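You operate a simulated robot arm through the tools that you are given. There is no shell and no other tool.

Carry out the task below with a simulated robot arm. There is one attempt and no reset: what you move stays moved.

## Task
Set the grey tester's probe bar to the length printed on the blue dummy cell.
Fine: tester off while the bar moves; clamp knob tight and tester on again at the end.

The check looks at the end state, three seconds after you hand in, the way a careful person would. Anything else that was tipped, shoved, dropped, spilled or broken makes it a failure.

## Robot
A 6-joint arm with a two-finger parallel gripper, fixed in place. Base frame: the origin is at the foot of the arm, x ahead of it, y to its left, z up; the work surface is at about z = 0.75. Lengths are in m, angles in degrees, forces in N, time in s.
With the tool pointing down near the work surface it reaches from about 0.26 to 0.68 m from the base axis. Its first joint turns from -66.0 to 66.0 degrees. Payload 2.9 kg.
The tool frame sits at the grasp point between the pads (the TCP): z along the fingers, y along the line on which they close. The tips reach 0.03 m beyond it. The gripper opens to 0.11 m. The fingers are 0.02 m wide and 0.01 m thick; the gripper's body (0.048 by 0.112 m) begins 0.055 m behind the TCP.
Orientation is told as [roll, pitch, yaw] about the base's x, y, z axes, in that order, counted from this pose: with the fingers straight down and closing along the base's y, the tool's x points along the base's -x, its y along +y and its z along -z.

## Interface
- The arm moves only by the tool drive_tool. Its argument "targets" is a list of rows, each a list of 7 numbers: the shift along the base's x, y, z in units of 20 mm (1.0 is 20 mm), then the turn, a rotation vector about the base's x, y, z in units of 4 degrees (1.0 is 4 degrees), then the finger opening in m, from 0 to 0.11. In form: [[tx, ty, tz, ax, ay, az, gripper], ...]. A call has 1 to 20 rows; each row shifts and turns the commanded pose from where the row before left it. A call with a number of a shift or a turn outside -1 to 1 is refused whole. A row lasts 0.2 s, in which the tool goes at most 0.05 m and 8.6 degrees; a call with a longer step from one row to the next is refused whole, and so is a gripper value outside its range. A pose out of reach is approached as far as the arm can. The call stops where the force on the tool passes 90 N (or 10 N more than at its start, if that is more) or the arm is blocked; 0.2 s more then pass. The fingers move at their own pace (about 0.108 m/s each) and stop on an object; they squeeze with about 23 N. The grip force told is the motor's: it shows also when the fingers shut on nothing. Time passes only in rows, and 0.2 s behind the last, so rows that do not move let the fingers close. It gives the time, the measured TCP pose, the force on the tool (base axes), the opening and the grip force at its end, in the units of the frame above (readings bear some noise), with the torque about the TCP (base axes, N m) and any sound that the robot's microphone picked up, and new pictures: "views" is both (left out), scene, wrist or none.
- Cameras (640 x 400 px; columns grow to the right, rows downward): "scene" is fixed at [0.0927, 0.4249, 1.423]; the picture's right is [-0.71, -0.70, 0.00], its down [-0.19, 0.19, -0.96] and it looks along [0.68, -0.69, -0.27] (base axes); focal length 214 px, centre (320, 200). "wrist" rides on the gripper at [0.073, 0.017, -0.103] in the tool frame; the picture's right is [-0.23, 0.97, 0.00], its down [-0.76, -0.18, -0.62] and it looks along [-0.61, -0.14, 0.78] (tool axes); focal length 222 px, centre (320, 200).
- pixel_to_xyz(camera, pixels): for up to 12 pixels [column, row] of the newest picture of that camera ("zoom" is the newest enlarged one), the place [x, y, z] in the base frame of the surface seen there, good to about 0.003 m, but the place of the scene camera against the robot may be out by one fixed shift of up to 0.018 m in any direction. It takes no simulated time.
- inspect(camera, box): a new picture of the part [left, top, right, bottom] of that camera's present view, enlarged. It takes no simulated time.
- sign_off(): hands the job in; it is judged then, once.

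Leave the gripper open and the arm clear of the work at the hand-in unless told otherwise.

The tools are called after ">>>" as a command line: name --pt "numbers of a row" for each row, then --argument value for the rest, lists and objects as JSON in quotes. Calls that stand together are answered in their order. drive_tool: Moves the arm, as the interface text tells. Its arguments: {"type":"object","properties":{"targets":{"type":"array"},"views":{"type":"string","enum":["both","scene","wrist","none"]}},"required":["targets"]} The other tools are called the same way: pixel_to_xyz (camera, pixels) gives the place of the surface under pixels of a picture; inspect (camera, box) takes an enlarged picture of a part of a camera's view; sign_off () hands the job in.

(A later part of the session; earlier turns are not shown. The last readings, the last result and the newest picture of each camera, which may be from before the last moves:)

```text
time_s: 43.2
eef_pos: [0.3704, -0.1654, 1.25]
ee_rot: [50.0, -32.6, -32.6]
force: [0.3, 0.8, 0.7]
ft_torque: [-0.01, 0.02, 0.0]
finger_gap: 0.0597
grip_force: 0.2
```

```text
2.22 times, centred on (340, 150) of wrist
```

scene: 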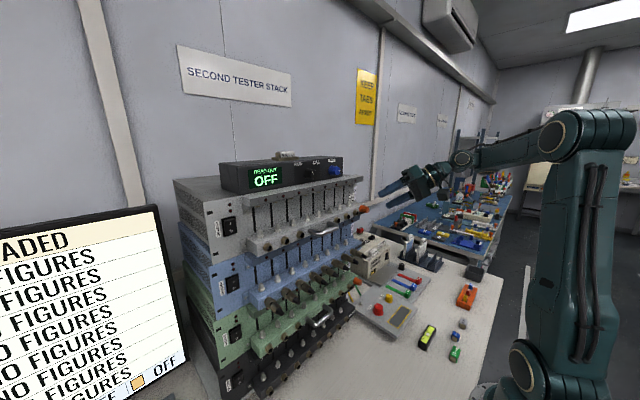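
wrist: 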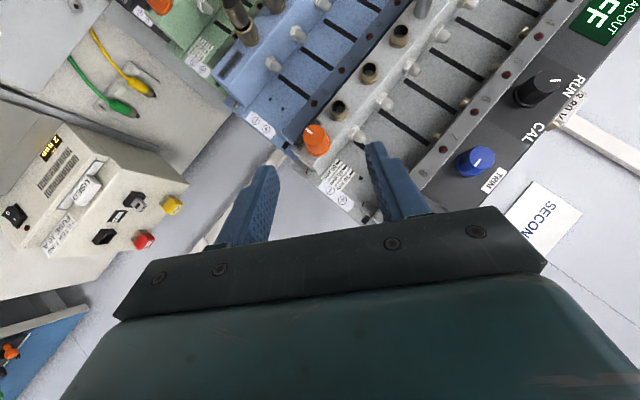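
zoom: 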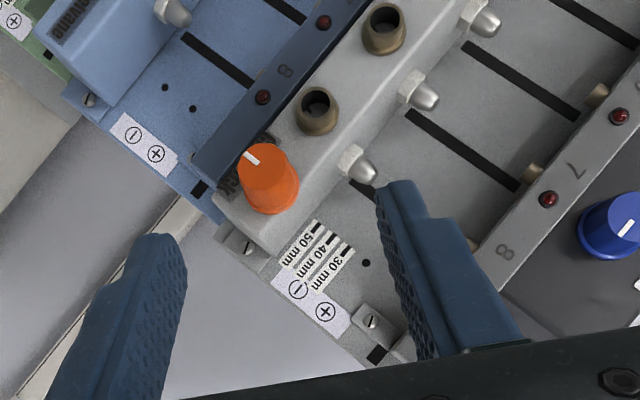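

The geometry agrees: the predicted knob position in the wrist picture (316,137) matches what I see (315,139). Now I'll advance along the finger direction toward the knob, two thirds of the way first.

>>> drive_tool --pt "0.353 0.2 -0.301 0 0 0 0.06" --pt "0.353 0.2 -0.301 0 0 0 0.06" --pt "0.353 0.2 -0.301 0 0 0 0.05" --pt "0.353 0.2 -0.301 0 0 0 0.045"

>>> inspect --camera "wrist" --box '[260, 100, 400, 240]'

>>> inspect --camera "scene" --box '[330, 160, 410, 230]'

```text
time_s: 44.2
eef_pos: [0.3995, -0.1499, 1.2255]
ee_rot: [49.9, -32.7, -32.7]
force: [-0.2, 0.0, -0.6]
ft_torque: [0.01, 0.01, -0.02]
finger_gap: 0.0452
grip_force: 0.0
```

scene: 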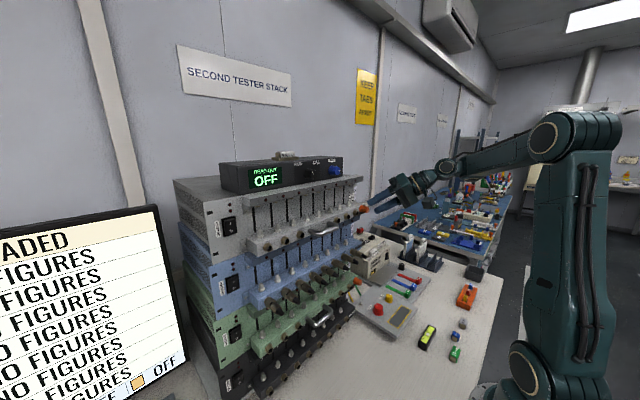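
wrist: 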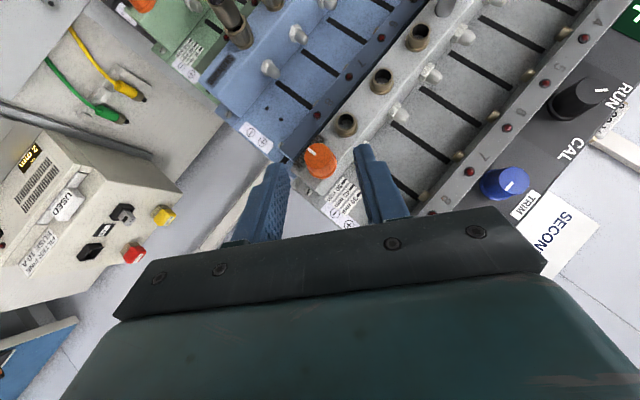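

```text
2.86 times, centred on (330, 170) of wrist
```

zoom: 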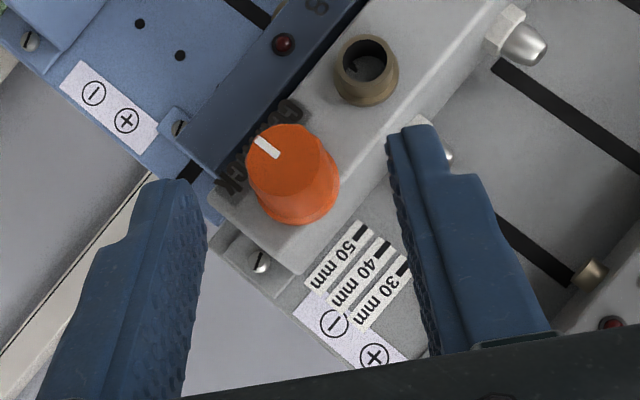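

```text
5.71 times, centred on (370, 195) of scene
```

zoom: 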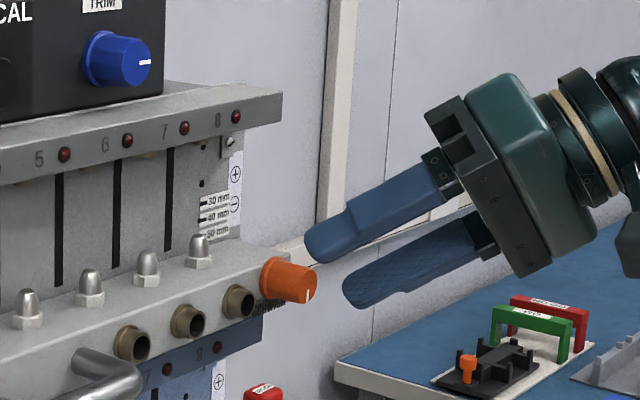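

Well centred: the knob sits midway between the fingers at column ≈ 319. Advancing the last 2 cm, still open.

>>> drive_tool --pt "0.333 0.2125 -0.29 0 0 0 0.045" --pt "0.333 0.2125 -0.29 0 0 0 0.045"

>>> inspect --camera "wrist" --box '[260, 100, 400, 240]'

>>> inspect --camera "scene" --box '[330, 160, 410, 230]'

```text
time_s: 44.8
eef_pos: [0.4129, -0.1413, 1.2144]
ee_rot: [49.8, -32.6, -32.8]
force: [-0.9, 0.5, -0.6]
ft_torque: [-0.01, -0.01, 0.01]
finger_gap: 0.0451
grip_force: 0.0
```

scene: 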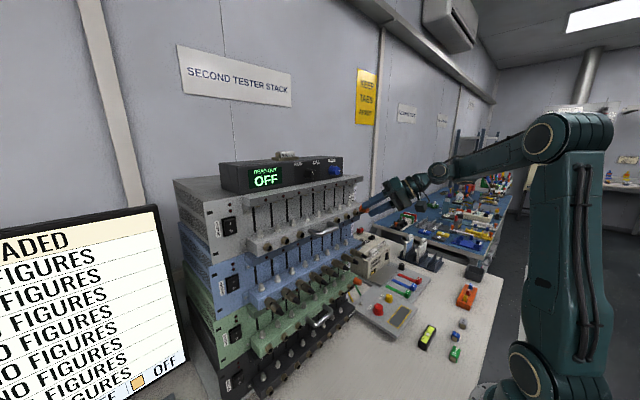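
wrist: 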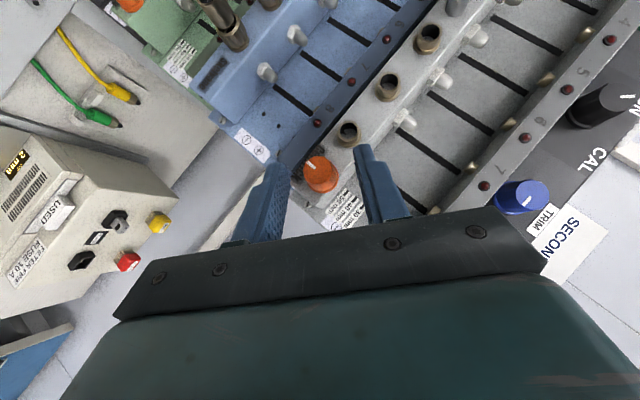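

```text
2.86 times, centred on (330, 170) of wrist
```

zoom: 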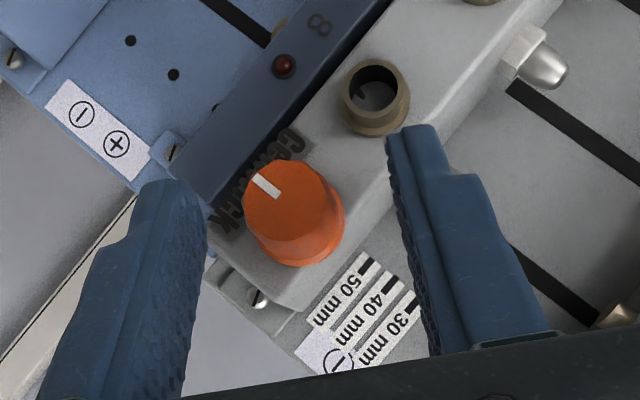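

```text
5.71 times, centred on (370, 195) of scene
```

zoom: 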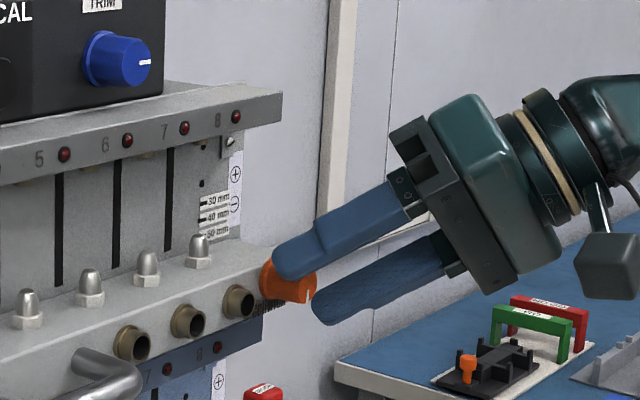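

The fingers straddle the knob with the tips just past its centre and short of the bar face. Closing on it now.

>>> drive_tool --pt "0 0 0 0 0 0 0.02" --pt "0 0 0 0 0 0 0.0" --pt "0 0 0 0 0 0 0.0"

>>> inspect --camera "wrist" --box '[260, 100, 400, 240]'

```text
time_s: 45.6
eef_pos: [0.413, -0.142, 1.2147]
ee_rot: [50.0, -32.6, -32.8]
force: [1.3, -7.7, -13.3]
ft_torque: [-0.25, -0.12, -0.52]
finger_gap: 0.0213
grip_force: 45.0
```

scene: 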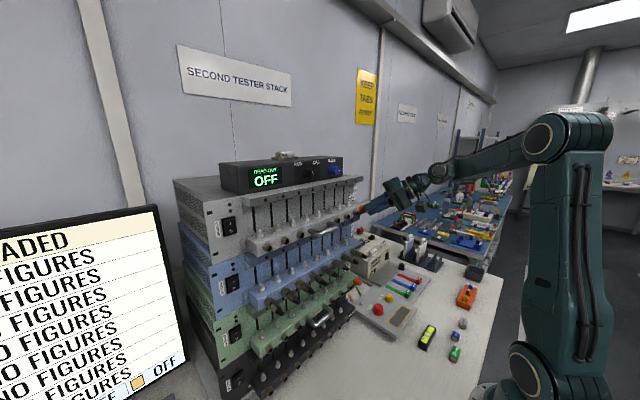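
wrist: 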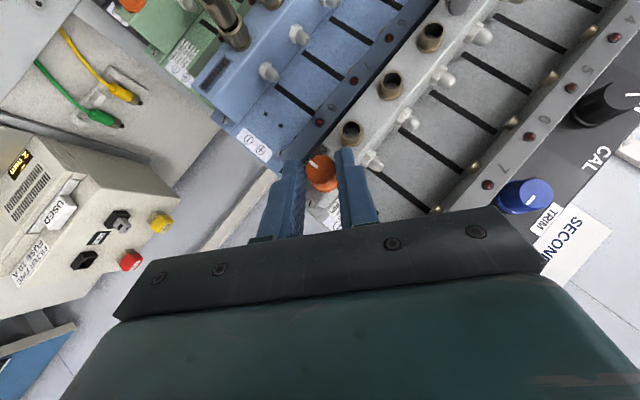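

```text
2.86 times, centred on (330, 170) of wrist
```

zoom: 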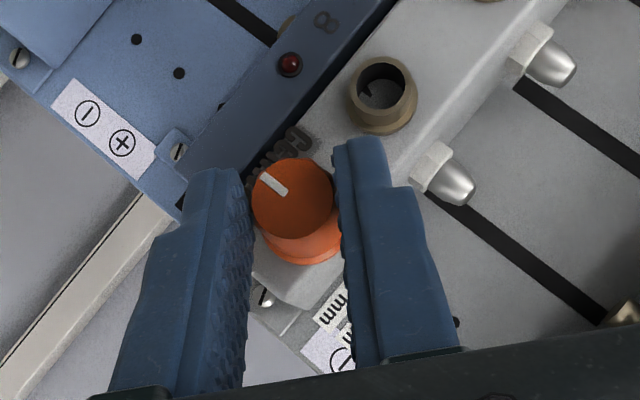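

Gripped (opening 21 mm). There's a sideways force of about 15 N along the finger line, so I'm ~1 mm off centre. I'll relieve that and then begin turning counter-clockwise (−x) by 8° about the knob axis.

>>> drive_tool --pt "0 -0.04 -0.035 0 0 0 0" --pt "0 0.0446 0.0348 -1 0 0 0" --pt "0 0.0469 0.0316 -1 0 0 0"

>>> inspect --camera "wrist" --box '[260, 100, 400, 240]'

>>> inspect --camera "scene" --box '[330, 160, 410, 230]'

```text
time_s: 46.4
eef_pos: [0.4124, -0.1409, 1.2153]
ee_rot: [41.5, -36.9, -28.0]
force: [4.1, -9.2, 0.8]
ft_torque: [-0.12, 0.72, 0.15]
finger_gap: 0.0209
grip_force: 44.8
```

scene: 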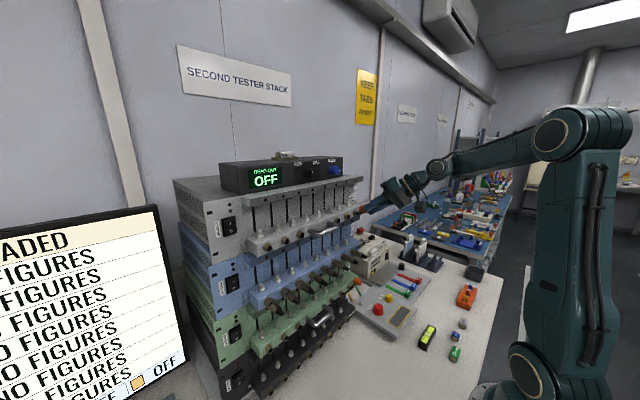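
wrist: 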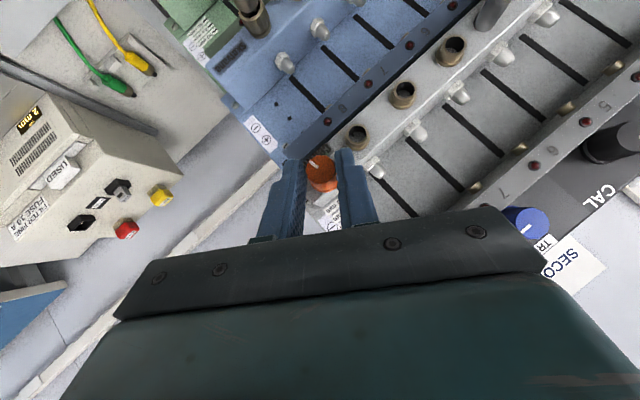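

```text
2.86 times, centred on (330, 170) of wrist
```

zoom: 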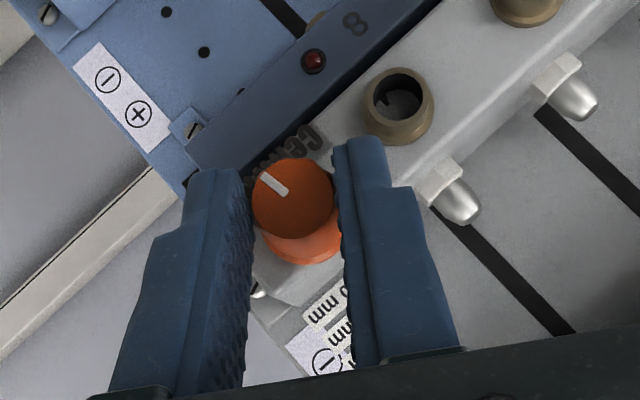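

```text
5.71 times, centred on (370, 195) of scene
```

zoom: 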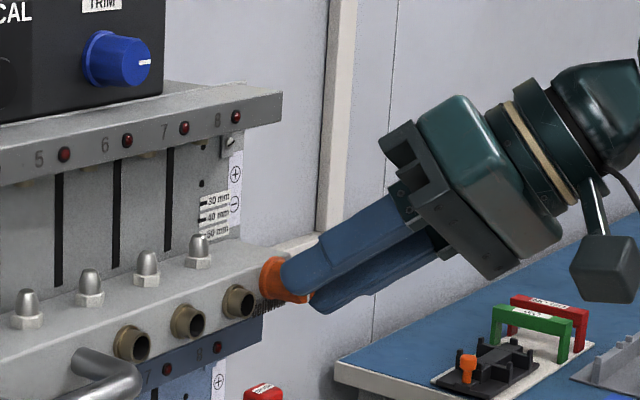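

The white mark keeps its place relative to the fingers while the tool turned 8°, so the knob is turning with low effort. I'll keep going another 24°.

>>> drive_tool --pt "0 0.0489 0.0283 -1 0 0 0" --pt "0 0.0509 0.0248 -1 0 0 0" --pt "0 0.0524 0.0212 -1 0 0 0" --pt "0 0.0538 0.0175 -1 0 0 0" --pt "0 0.0548 0.0136 -1 0 0 0" --pt "0 0.0557 0.0099 -1 0 0 0"

>>> inspect --camera "wrist" --box '[260, 100, 400, 240]'

>>> inspect --camera "scene" --box '[330, 160, 410, 230]'

```text
time_s: 47.8
eef_pos: [0.4123, -0.134, 1.2175]
ee_rot: [11.2, -44.2, -8.0]
force: [1.1, -8.4, 2.8]
ft_torque: [-0.13, 0.79, -0.14]
finger_gap: 0.0214
grip_force: 44.3
```

scene: 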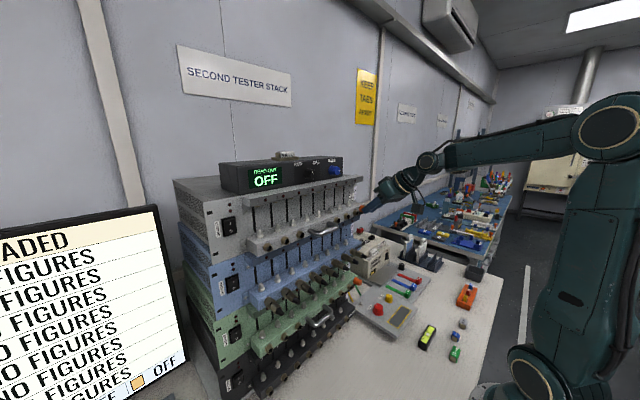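
wrist: 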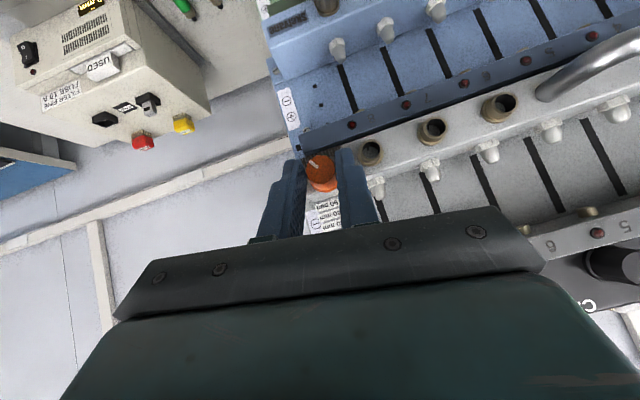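

```text
2.86 times, centred on (330, 170) of wrist
```

zoom: 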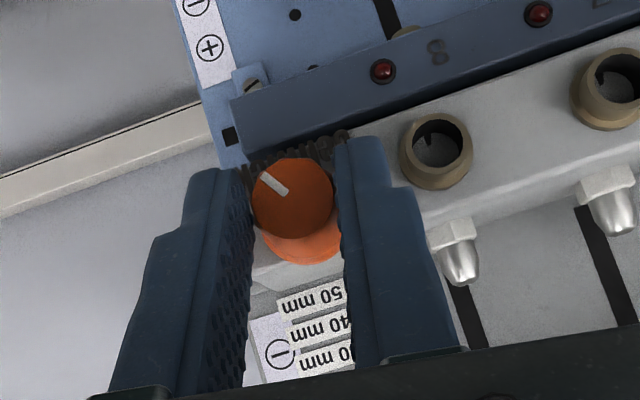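

```text
5.71 times, centred on (370, 195) of scene
```

zoom: 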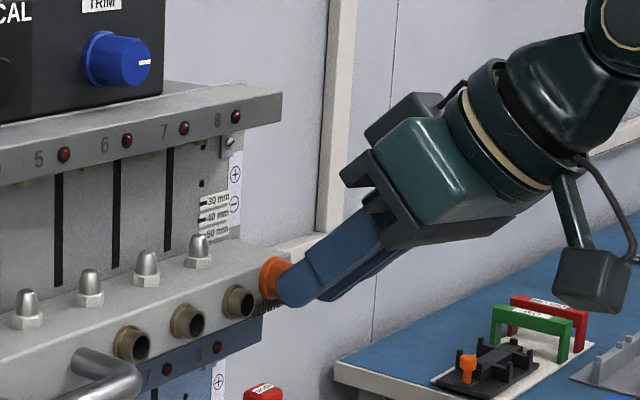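

Turning freely (32° so far, little torque). I'll continue another 32°.

>>> drive_tool --pt "0 0.0562 0.0059 -1 0 0 0" --pt "0 0.0565 0.0019 -1 0 0 0" --pt "0 0.0565 -0.0019 -1 0 0 0" --pt "0 0.0562 -0.0059 -1 0 0 0" --pt "0 0.0557 -0.0099 -1 0 0 0" --pt "0 0.0548 -0.0136 -1 0 0 0" --pt "0 0.0538 -0.0175 -1 0 0 0" --pt "0 0.0524 -0.0212 -1 0 0 0"

>>> inspect --camera "wrist" --box '[260, 100, 400, 240]'

>>> inspect --camera "scene" --box '[330, 160, 410, 230]'

```text
time_s: 49.6
eef_pos: [0.4114, -0.1257, 1.216]
ee_rot: [-32.1, -40.1, 21.9]
force: [12.1, -17.5, -4.0]
ft_torque: [-0.25, -0.92, -0.1]
finger_gap: 0.021
grip_force: 45.3
```

scene: 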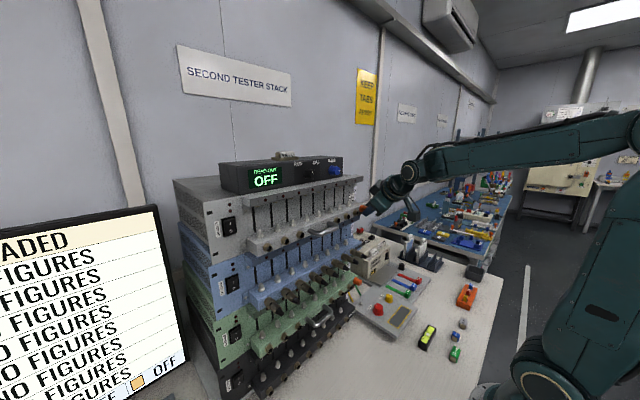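
wrist: 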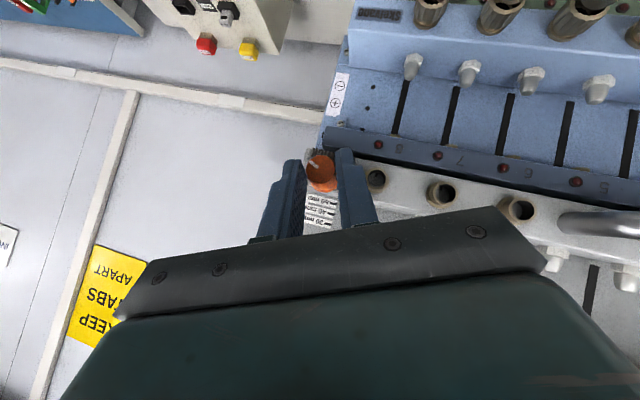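

```text
2.86 times, centred on (330, 170) of wrist
```

zoom: 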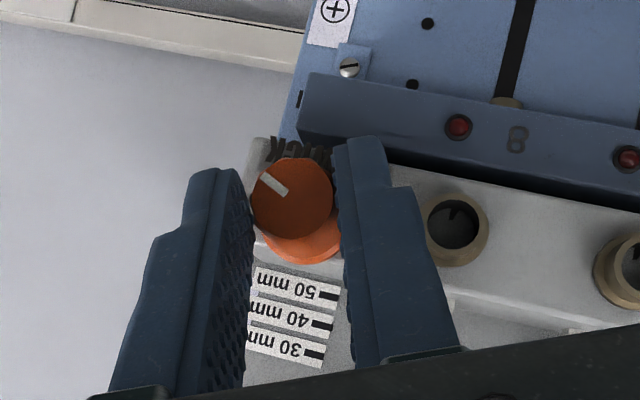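

```text
5.71 times, centred on (370, 195) of scene
```

zoom: 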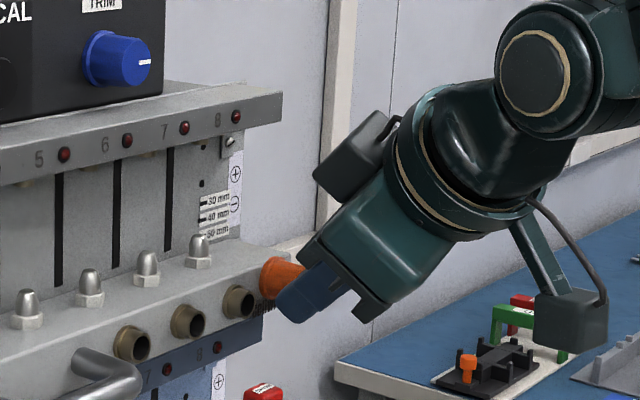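

The knob has turned 64° in total. There's some side load (−17 N in y), which I'll relieve by ~1 mm, and then I'll test whether the clamp is loose by lifting 4 mm on the knob.

>>> drive_tool --pt "0.03 -0.06 0 0 0 0 0" --pt "0 0 0.1 0 0 0 0" --pt "0 0 0.1 0 0 0 0"

>>> inspect --camera "wrist" --box '[260, 100, 400, 240]'

>>> inspect --camera "scene" --box '[330, 160, 410, 230]'

```text
time_s: 50.4
eef_pos: [0.4138, -0.1261, 1.216]
ee_rot: [-31.5, -39.7, 21.5]
force: [3.7, -11.8, -23.3]
ft_torque: [-0.03, -0.46, 0.02]
finger_gap: 0.0213
grip_force: 45.5
```

scene: 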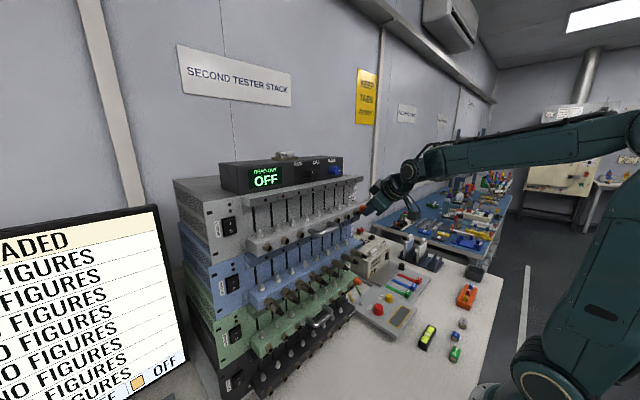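
wrist: 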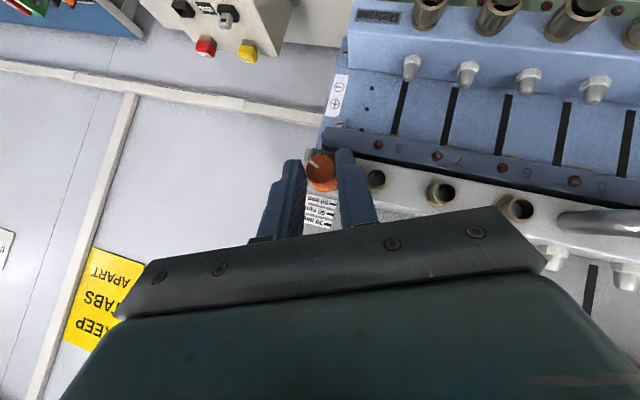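

```text
2.86 times, centred on (330, 170) of wrist
```

zoom: 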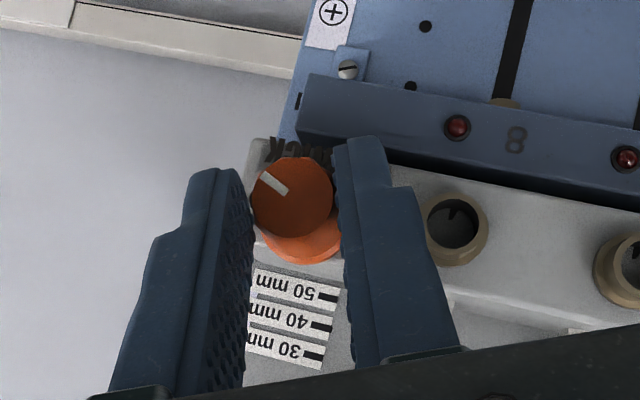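

```text
5.71 times, centred on (370, 195) of scene
```

zoom: 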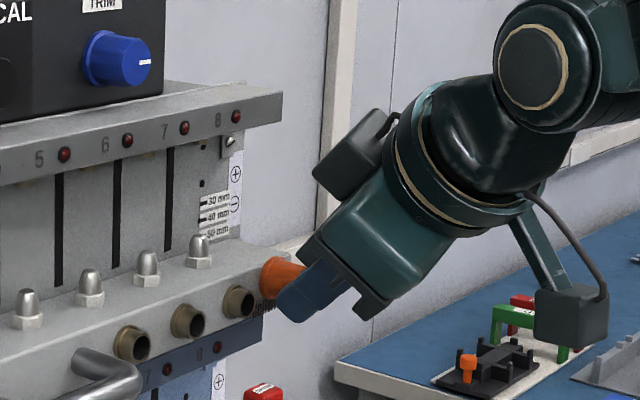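

The bar did not follow: −23 N with no movement, so it's still clamped. I'll lower back to neutral and keep unscrewing another 20°.

>>> drive_tool --pt "-0.02 -0.03 -0.2 0 0 0 0" --pt "0 0.0509 -0.0248 -1 0 0 0" --pt "0 0.0489 -0.0283 -1 0 0 0" --pt "0 0.0469 -0.0316 -1 0 0 0" --pt "0 0.0446 -0.0348 -1 0 0 0" --pt "0 0.042 -0.0378 -1 0 0 0"

>>> inspect --camera "wrist" --box '[260, 100, 400, 240]'

>>> inspect --camera "scene" --box '[330, 160, 410, 230]'

```text
time_s: 51.8
eef_pos: [0.4131, -0.1213, 1.2124]
ee_rot: [-53.7, -30.5, 34.8]
force: [-13.2, 11.6, 0.9]
ft_torque: [0.16, 0.68, -0.53]
finger_gap: 0.0214
grip_force: 44.9
```

scene: 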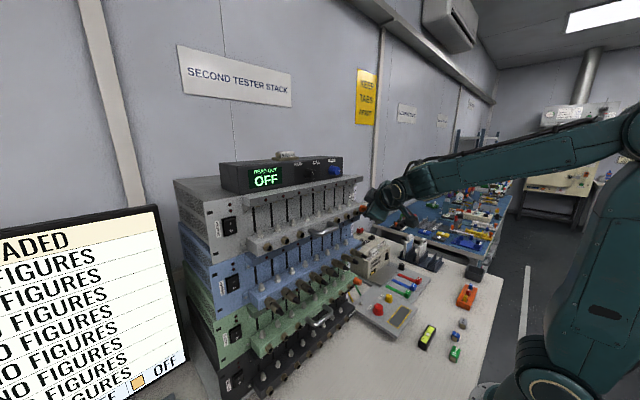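
wrist: 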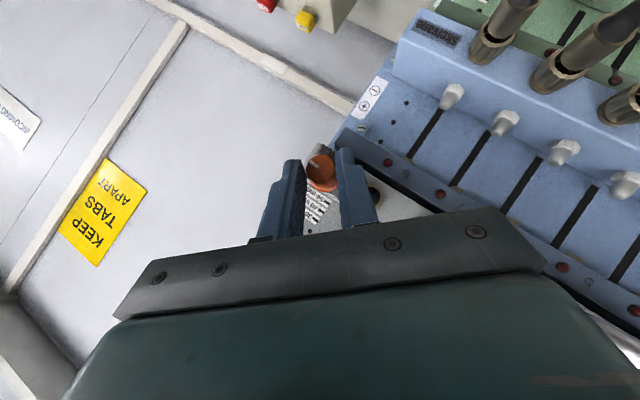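

```text
2.86 times, centred on (330, 170) of wrist
```

zoom: 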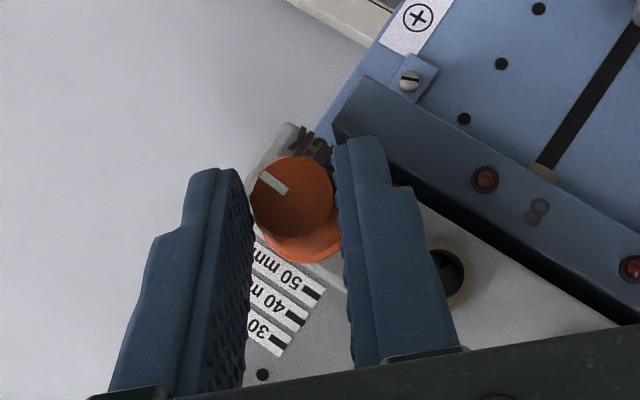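

```text
5.71 times, centred on (370, 195) of scene
```

zoom: 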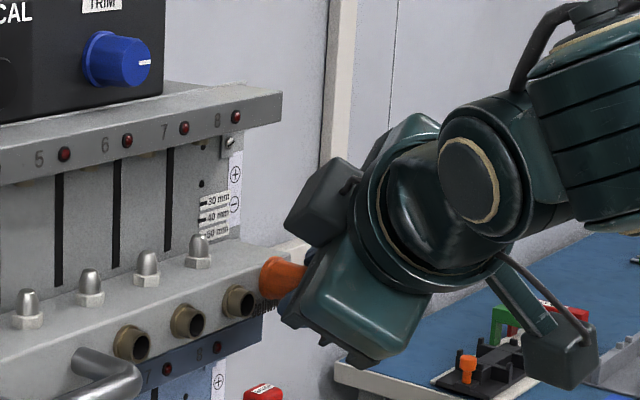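

84° turned so far. I'll relieve the small side loads and test the lift again.

>>> drive_tool --pt "-0.05 0.05 0 0 0 0 0" --pt "0 0 0.1 0 0 0 0" --pt "0 0 0.1 0 0 0 0" --views "scene"

>>> inspect --camera "scene" --box '[330, 160, 410, 230]'

```text
time_s: 52.6
eef_pos: [0.4125, -0.1202, 1.213]
ee_rot: [-53.3, -30.1, 34.6]
force: [16.4, -4.7, -29.1]
ft_torque: [0.28, -0.39, 0.44]
finger_gap: 0.0214
grip_force: 44.8
```

scene: 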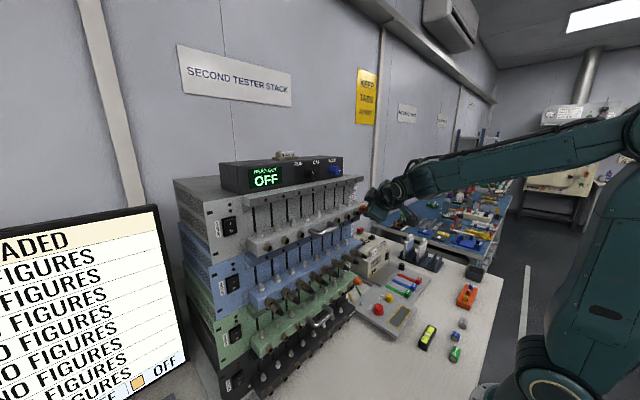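

```text
5.71 times, centred on (370, 195) of scene
```

zoom: 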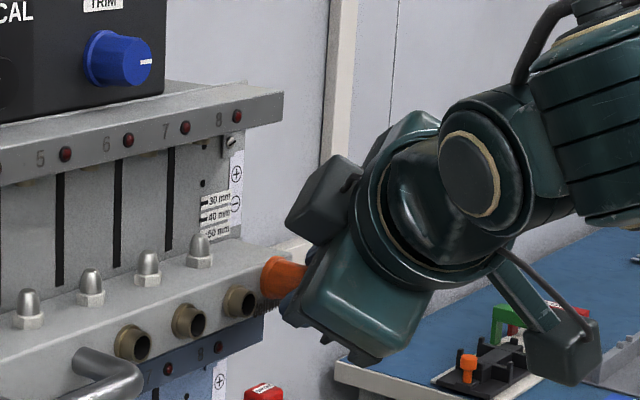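

The readout box edge looks very slightly different in this picture. I don't want to lift the whole tester while it's clamped, so I'm undoing the lift straight away and comparing.

>>> drive_tool --pt "0 0 -0.1 0 0 0 0" --pt "0 0 -0.1 0 0 0 0" --pt "0 0 0 0 0 0 0" --views "scene"

>>> inspect --camera "scene" --box '[330, 160, 410, 230]'

>>> inspect --camera "scene" --box '[160, 140, 380, 280]'

```text
time_s: 53.4
eef_pos: [0.413, -0.1214, 1.2134]
ee_rot: [-53.6, -30.6, 34.6]
force: [9.1, 4.7, -16.3]
ft_torque: [0.24, 0.95, -0.45]
finger_gap: 0.0213
grip_force: 44.7
```

scene: 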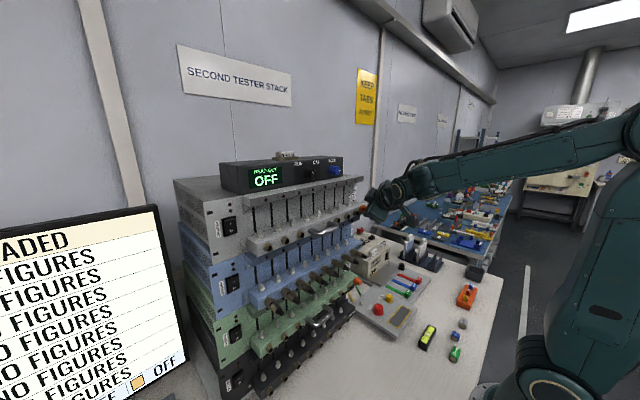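

```text
5.71 times, centred on (370, 195) of scene
```

zoom: 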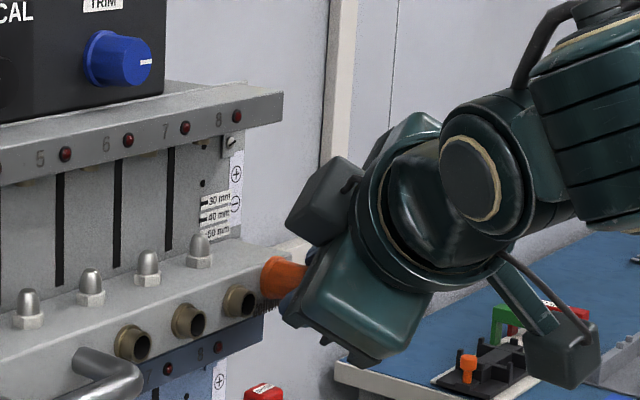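

```text
2.86 times, centred on (270, 210) of scene
```

zoom: 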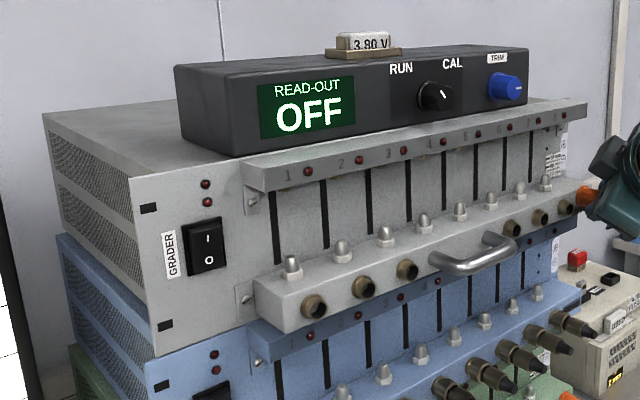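

The stack looks the same as at the start. I'll keep any lift test much gentler from now on. The clamp still holds, so I'll continue unscrewing 16° more, relieving the vertical load as I go.

>>> drive_tool --pt "0 0 -0.12 0 0 0 0" --pt "0 0.0392 -0.0407 -1 0 0 0" --pt "0 0.0364 -0.0433 -1 0 0 0" --pt "0 0.0332 -0.0458 -1 0 0 0" --pt "0 0.03 -0.048 -1 0 0 0"

>>> inspect --camera "wrist" --box '[260, 100, 400, 240]'

>>> inspect --camera "scene" --box '[330, 160, 410, 230]'

```text
time_s: 54.6
eef_pos: [0.4122, -0.1184, 1.2101]
ee_rot: [-68.0, -20.9, 41.0]
force: [-13.2, 20.9, 13.1]
ft_torque: [-0.02, 0.17, -0.34]
finger_gap: 0.0213
grip_force: 45.3
```

scene: 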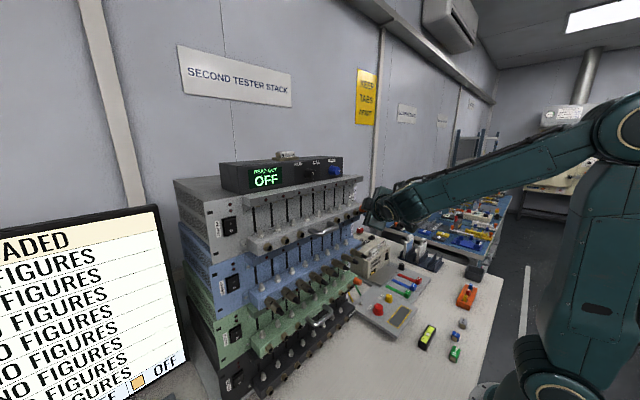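
wrist: 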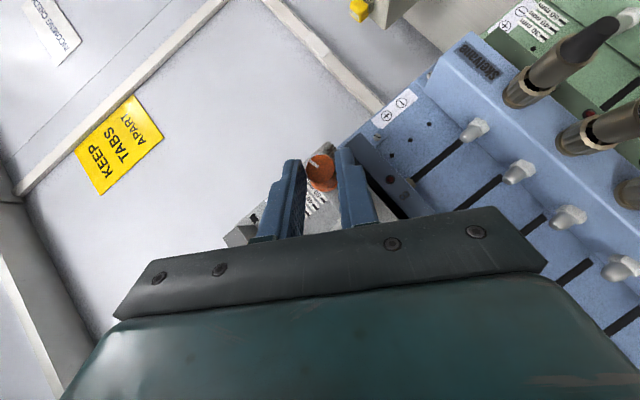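

```text
2.86 times, centred on (330, 170) of wrist
```

zoom: 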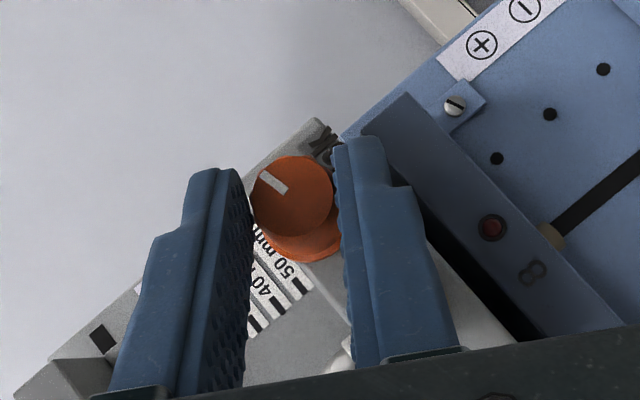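

```text
5.71 times, centred on (370, 195) of scene
```

zoom: 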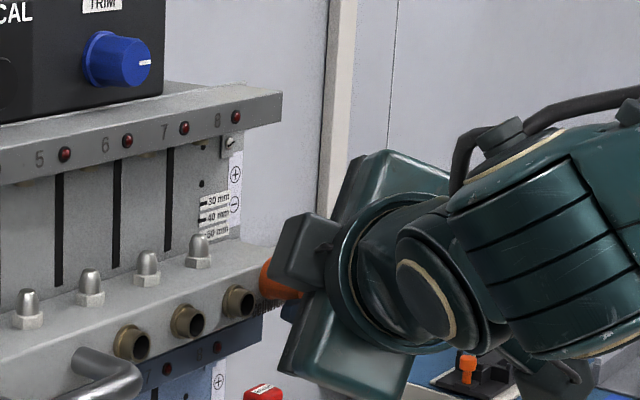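

100° turned. The load is mainly pushing back along the fingers, so I'll back off 1.5 mm along the finger axis, then try a gentle 2 mm lift.

>>> drive_tool --pt "-0.05 0.046 0.027 0 0 0 0" --pt "0 0 0 0 0 0 0" --views "none"

>>> drive_tool --pt "0 0 0.1 0 0 0 0" --pt "0 0 0 0 0 0 0" --views "scene"

>>> inspect --camera "scene" --box '[330, 160, 410, 230]'

```text
time_s: 55.2
eef_pos: [0.4131, -0.118, 1.2089]
ee_rot: [-67.9, -20.9, 40.7]
force: [14.9, -1.7, 7.7]
ft_torque: [-0.09, -0.91, 1.02]
finger_gap: 0.0215
grip_force: 44.6
```

```text
time_s: 55.8
eef_pos: [0.4131, -0.1187, 1.2093]
ee_rot: [-67.7, -20.7, 40.7]
force: [19.1, -3.7, 0.2]
ft_torque: [-0.01, -0.68, 0.84]
finger_gap: 0.0213
grip_force: 45.3
```

scene: 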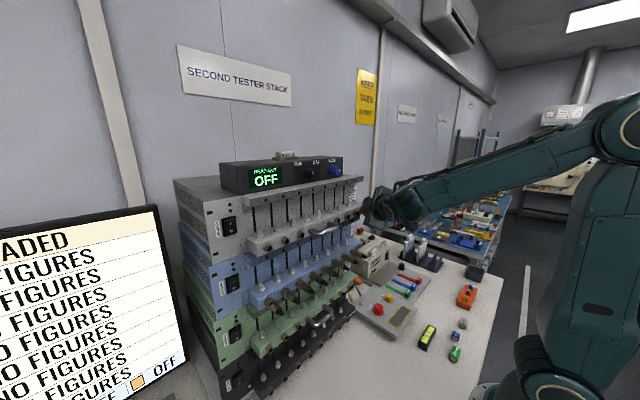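

```text
5.71 times, centred on (370, 195) of scene
```

zoom: 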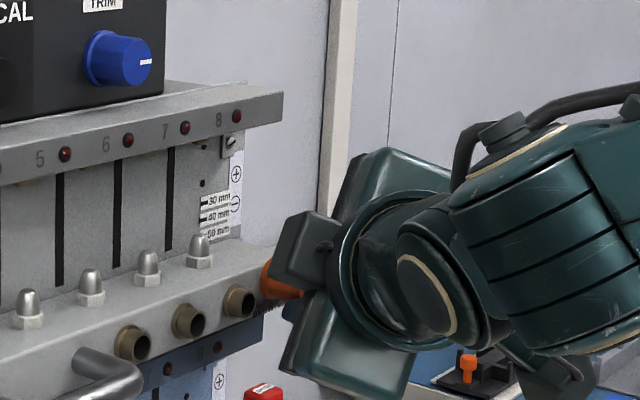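

No real movement yet, but the vertical load is only just neutral. I'll lift another 3 mm (about −12 N expected) to see whether the bar gives.

>>> drive_tool --pt "-0.03 0 0.08 0 0 0 0" --pt "0 0 0.08 0 0 0 0" --pt "0 0 0 0 0 0 0" --views "scene"

>>> inspect --camera "scene" --box '[330, 160, 410, 230]'

```text
time_s: 56.6
eef_pos: [0.4119, -0.1191, 1.2112]
ee_rot: [-67.3, -20.5, 40.6]
force: [31.2, -9.4, -18.3]
ft_torque: [0.2, 0.14, 0.07]
finger_gap: 0.0215
grip_force: 45.1
```

scene: 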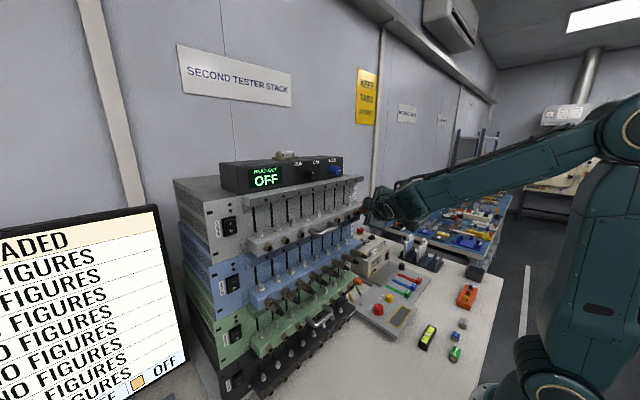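

```text
5.71 times, centred on (370, 195) of scene
```

zoom: 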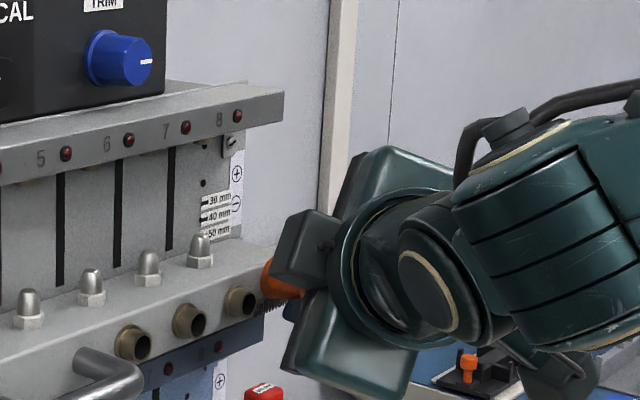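

There's now +31 N in x, meaning I'm pulling outward on the knob. I don't want to drag the tester, so I'm relieving that immediately.

>>> drive_tool --pt "0.08 0.02 -0.06 0 0 0 0" --pt "0.06 0.02 -0.06 0 0 0 0" --pt "0 0 0 0 0 0 0" --views "scene"

>>> inspect --camera "scene" --box '[330, 160, 410, 230]'

```text
time_s: 57.4
eef_pos: [0.4123, -0.1183, 1.2094]
ee_rot: [-67.6, -20.6, 40.5]
force: [-11.4, 4.6, -10.6]
ft_torque: [0.17, 0.01, 0.49]
finger_gap: 0.0213
grip_force: 44.8
```

scene: 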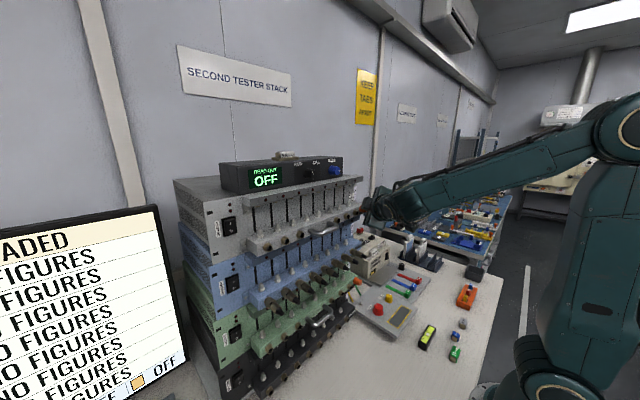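

```text
5.71 times, centred on (370, 195) of scene
```

zoom: 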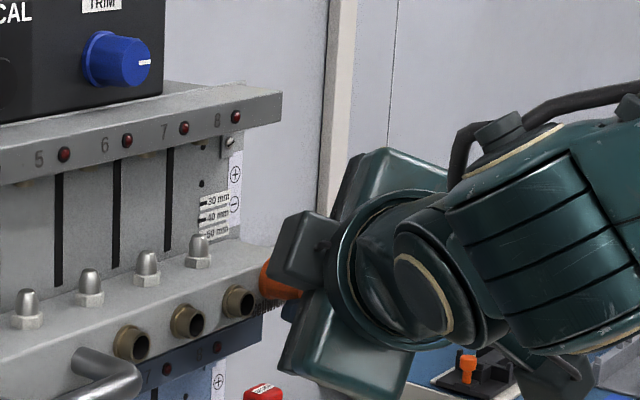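

Back to the original picture, load mostly gone. Now I'll open the fingers, back straight off along the finger axis, and look at the knob pointer.

>>> drive_tool --pt "0 0 0 0 0 0 0.045" --pt "0 0 0 0 0 0 0.045" --pt "-0.354 0.306 0.177 0 0 0 0.05" --pt "-0.354 0.306 0.177 0 0 0 0.06" --pt "-0.354 0.306 0.177 0 0 0 0.06" --pt "-0.354 0.306 0.177 0 0 0 0.06"

>>> inspect --camera "wrist" --box '[240, 80, 420, 240]'

>>> inspect --camera "scene" --box '[320, 160, 400, 230]'

```text
time_s: 58.8
eef_pos: [0.3851, -0.0932, 1.2251]
ee_rot: [-67.6, -20.7, 40.7]
force: [-0.6, 0.3, 0.6]
ft_torque: [-0.02, 0.0, -0.01]
finger_gap: 0.06
grip_force: 0.0
```

scene: 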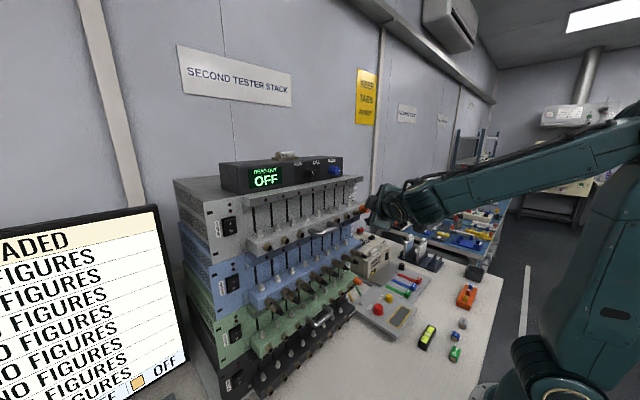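
wrist: 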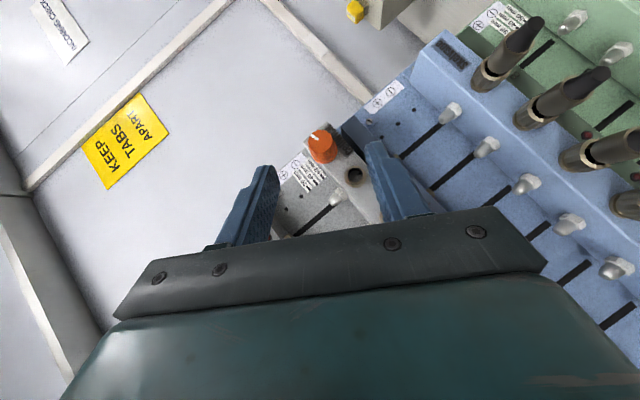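

```text
2.50 times, centred on (330, 160) of wrist
```

zoom: 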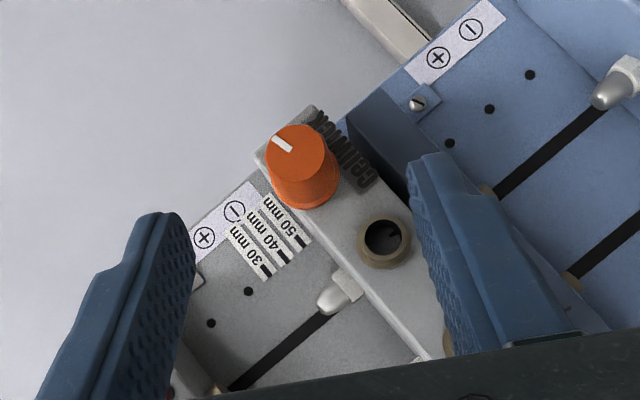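

```text
5.71 times, centred on (360, 195) of scene
```

zoom: 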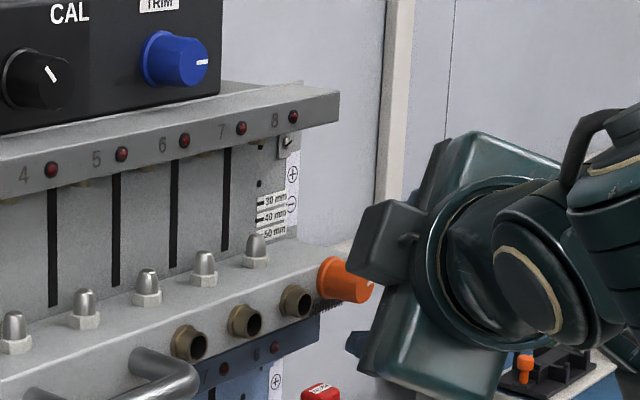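

The pointer now aims right (about 100° counter-clockwise of straight down) and the bar hasn't moved. It still feels clamped, so I'll ratchet: rotate the open gripper back around the knob to the +40° start and take a second stroke. First half of the way back.

>>> drive_tool --pt "0 -0.0759 0.1214 1 0 0 0.06" --pt "0 -0.0841 0.1158 1 0 0 0.06" --pt "0 -0.092 0.1095 1 0 0 0.06" --pt "0 -0.0992 0.1029 1 0 0 0.06" --pt "0 -0.1064 0.0957 1 0 0 0.06" --pt "0 -0.1128 0.0882 1 0 0 0.06" --pt "0 -0.1187 0.08 1 0 0 0.06" --pt "0 -0.1238 0.0715 1 0 0 0.06" --pt "0 -0.1287 0.0627 1 0 0 0.06" --pt "0 -0.1326 0.0537 1 0 0 0.06" --pt "0 -0.1361 0.0443 1 0 0 0.06" --pt "0 -0.1388 0.0344 1 0 0 0.06" --pt "0 -0.1408 0.025 1 0 0 0.06" --pt "0 -0.1423 0.015 1 0 0 0.06" --pt "0 -0.1431 0.0049 1 0 0 0.06"

>>> inspect --camera "wrist" --box '[240, 80, 420, 240]'

```text
time_s: 62.0
eef_pos: [0.384, -0.1291, 1.2454]
ee_rot: [0.3, -44.9, -0.2]
force: [0.0, -0.5, 0.6]
ft_torque: [-0.02, 0.01, -0.04]
finger_gap: 0.0601
grip_force: 0.1
```

scene: 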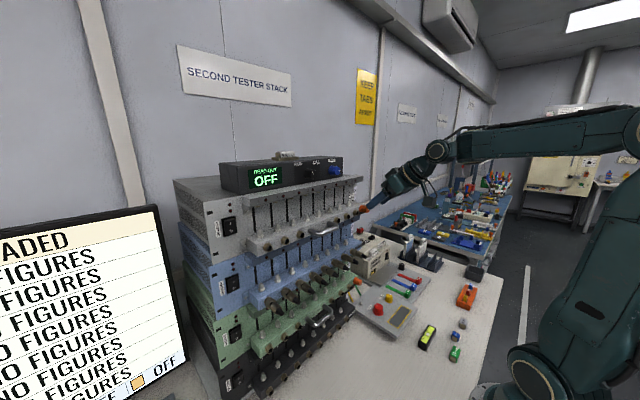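
wrist: 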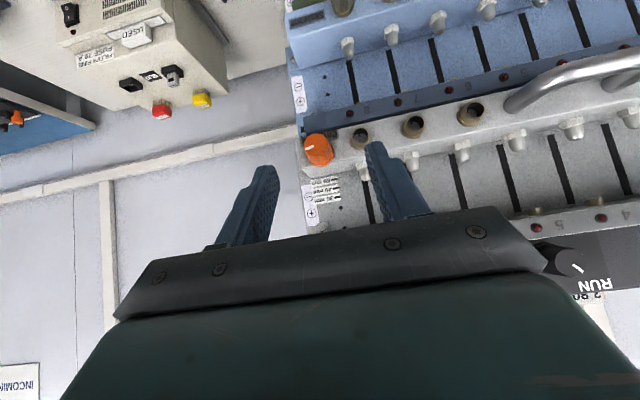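

```text
2.50 times, centred on (330, 160) of wrist
```

zoom: 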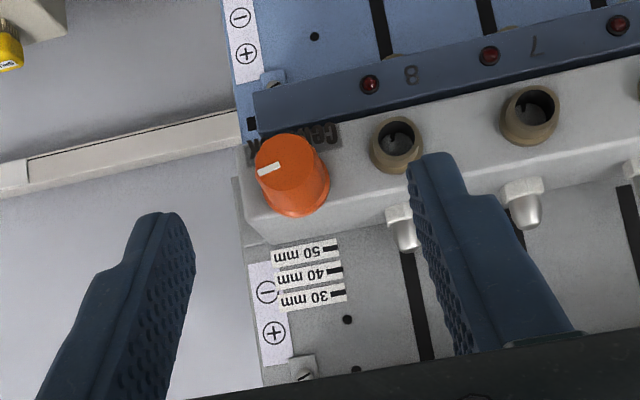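

Clear front view: the pointer is now at the 3-o'clock side, about 100° from where it was, and the bar hasn't moved. I'll continue around to +40° for the second stroke.

>>> drive_tool --pt "0 -0.1431 -0.0049 1 0 0 0.06" --pt "0 -0.1423 -0.015 1 0 0 0.06" --pt "0 -0.1408 -0.025 1 0 0 0.06" --pt "0 -0.1388 -0.0344 1 0 0 0.06" --pt "0 -0.1361 -0.0443 1 0 0 0.06" --pt "0 -0.1326 -0.0537 1 0 0 0.06" --pt "0 -0.1287 -0.0627 1 0 0 0.06" --pt "0 -0.1238 -0.0715 1 0 0 0.06" --pt "0 -0.1187 -0.08 1 0 0 0.055" --pt "0 -0.1128 -0.0882 1 0 0 0.045"

>>> inspect --camera "wrist" --box '[240, 80, 420, 240]'

```text
time_s: 64.2
eef_pos: [0.3847, -0.155, 1.2351]
ee_rot: [50.0, -32.6, -32.7]
force: [-0.4, -0.2, 0.3]
ft_torque: [-0.02, 0.02, 0.03]
finger_gap: 0.0449
grip_force: 0.1
```

scene: 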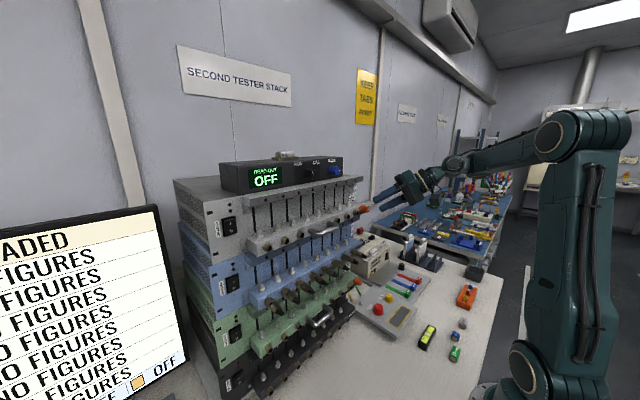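
wrist: 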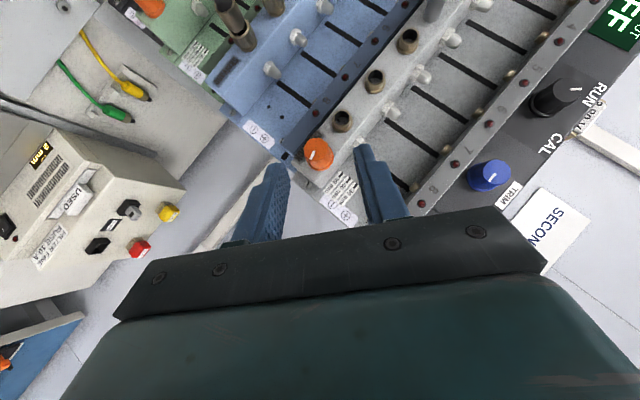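

```text
2.50 times, centred on (330, 160) of wrist
```

zoom: 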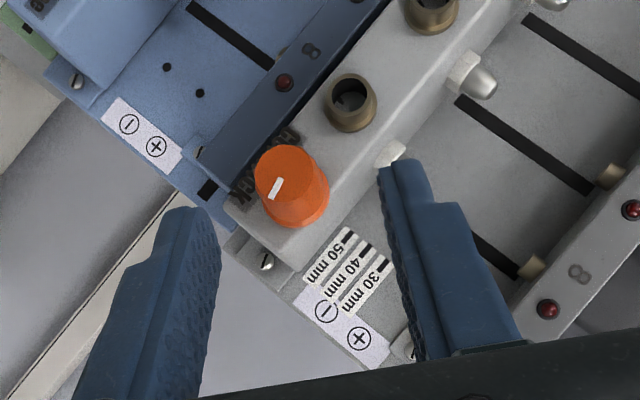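

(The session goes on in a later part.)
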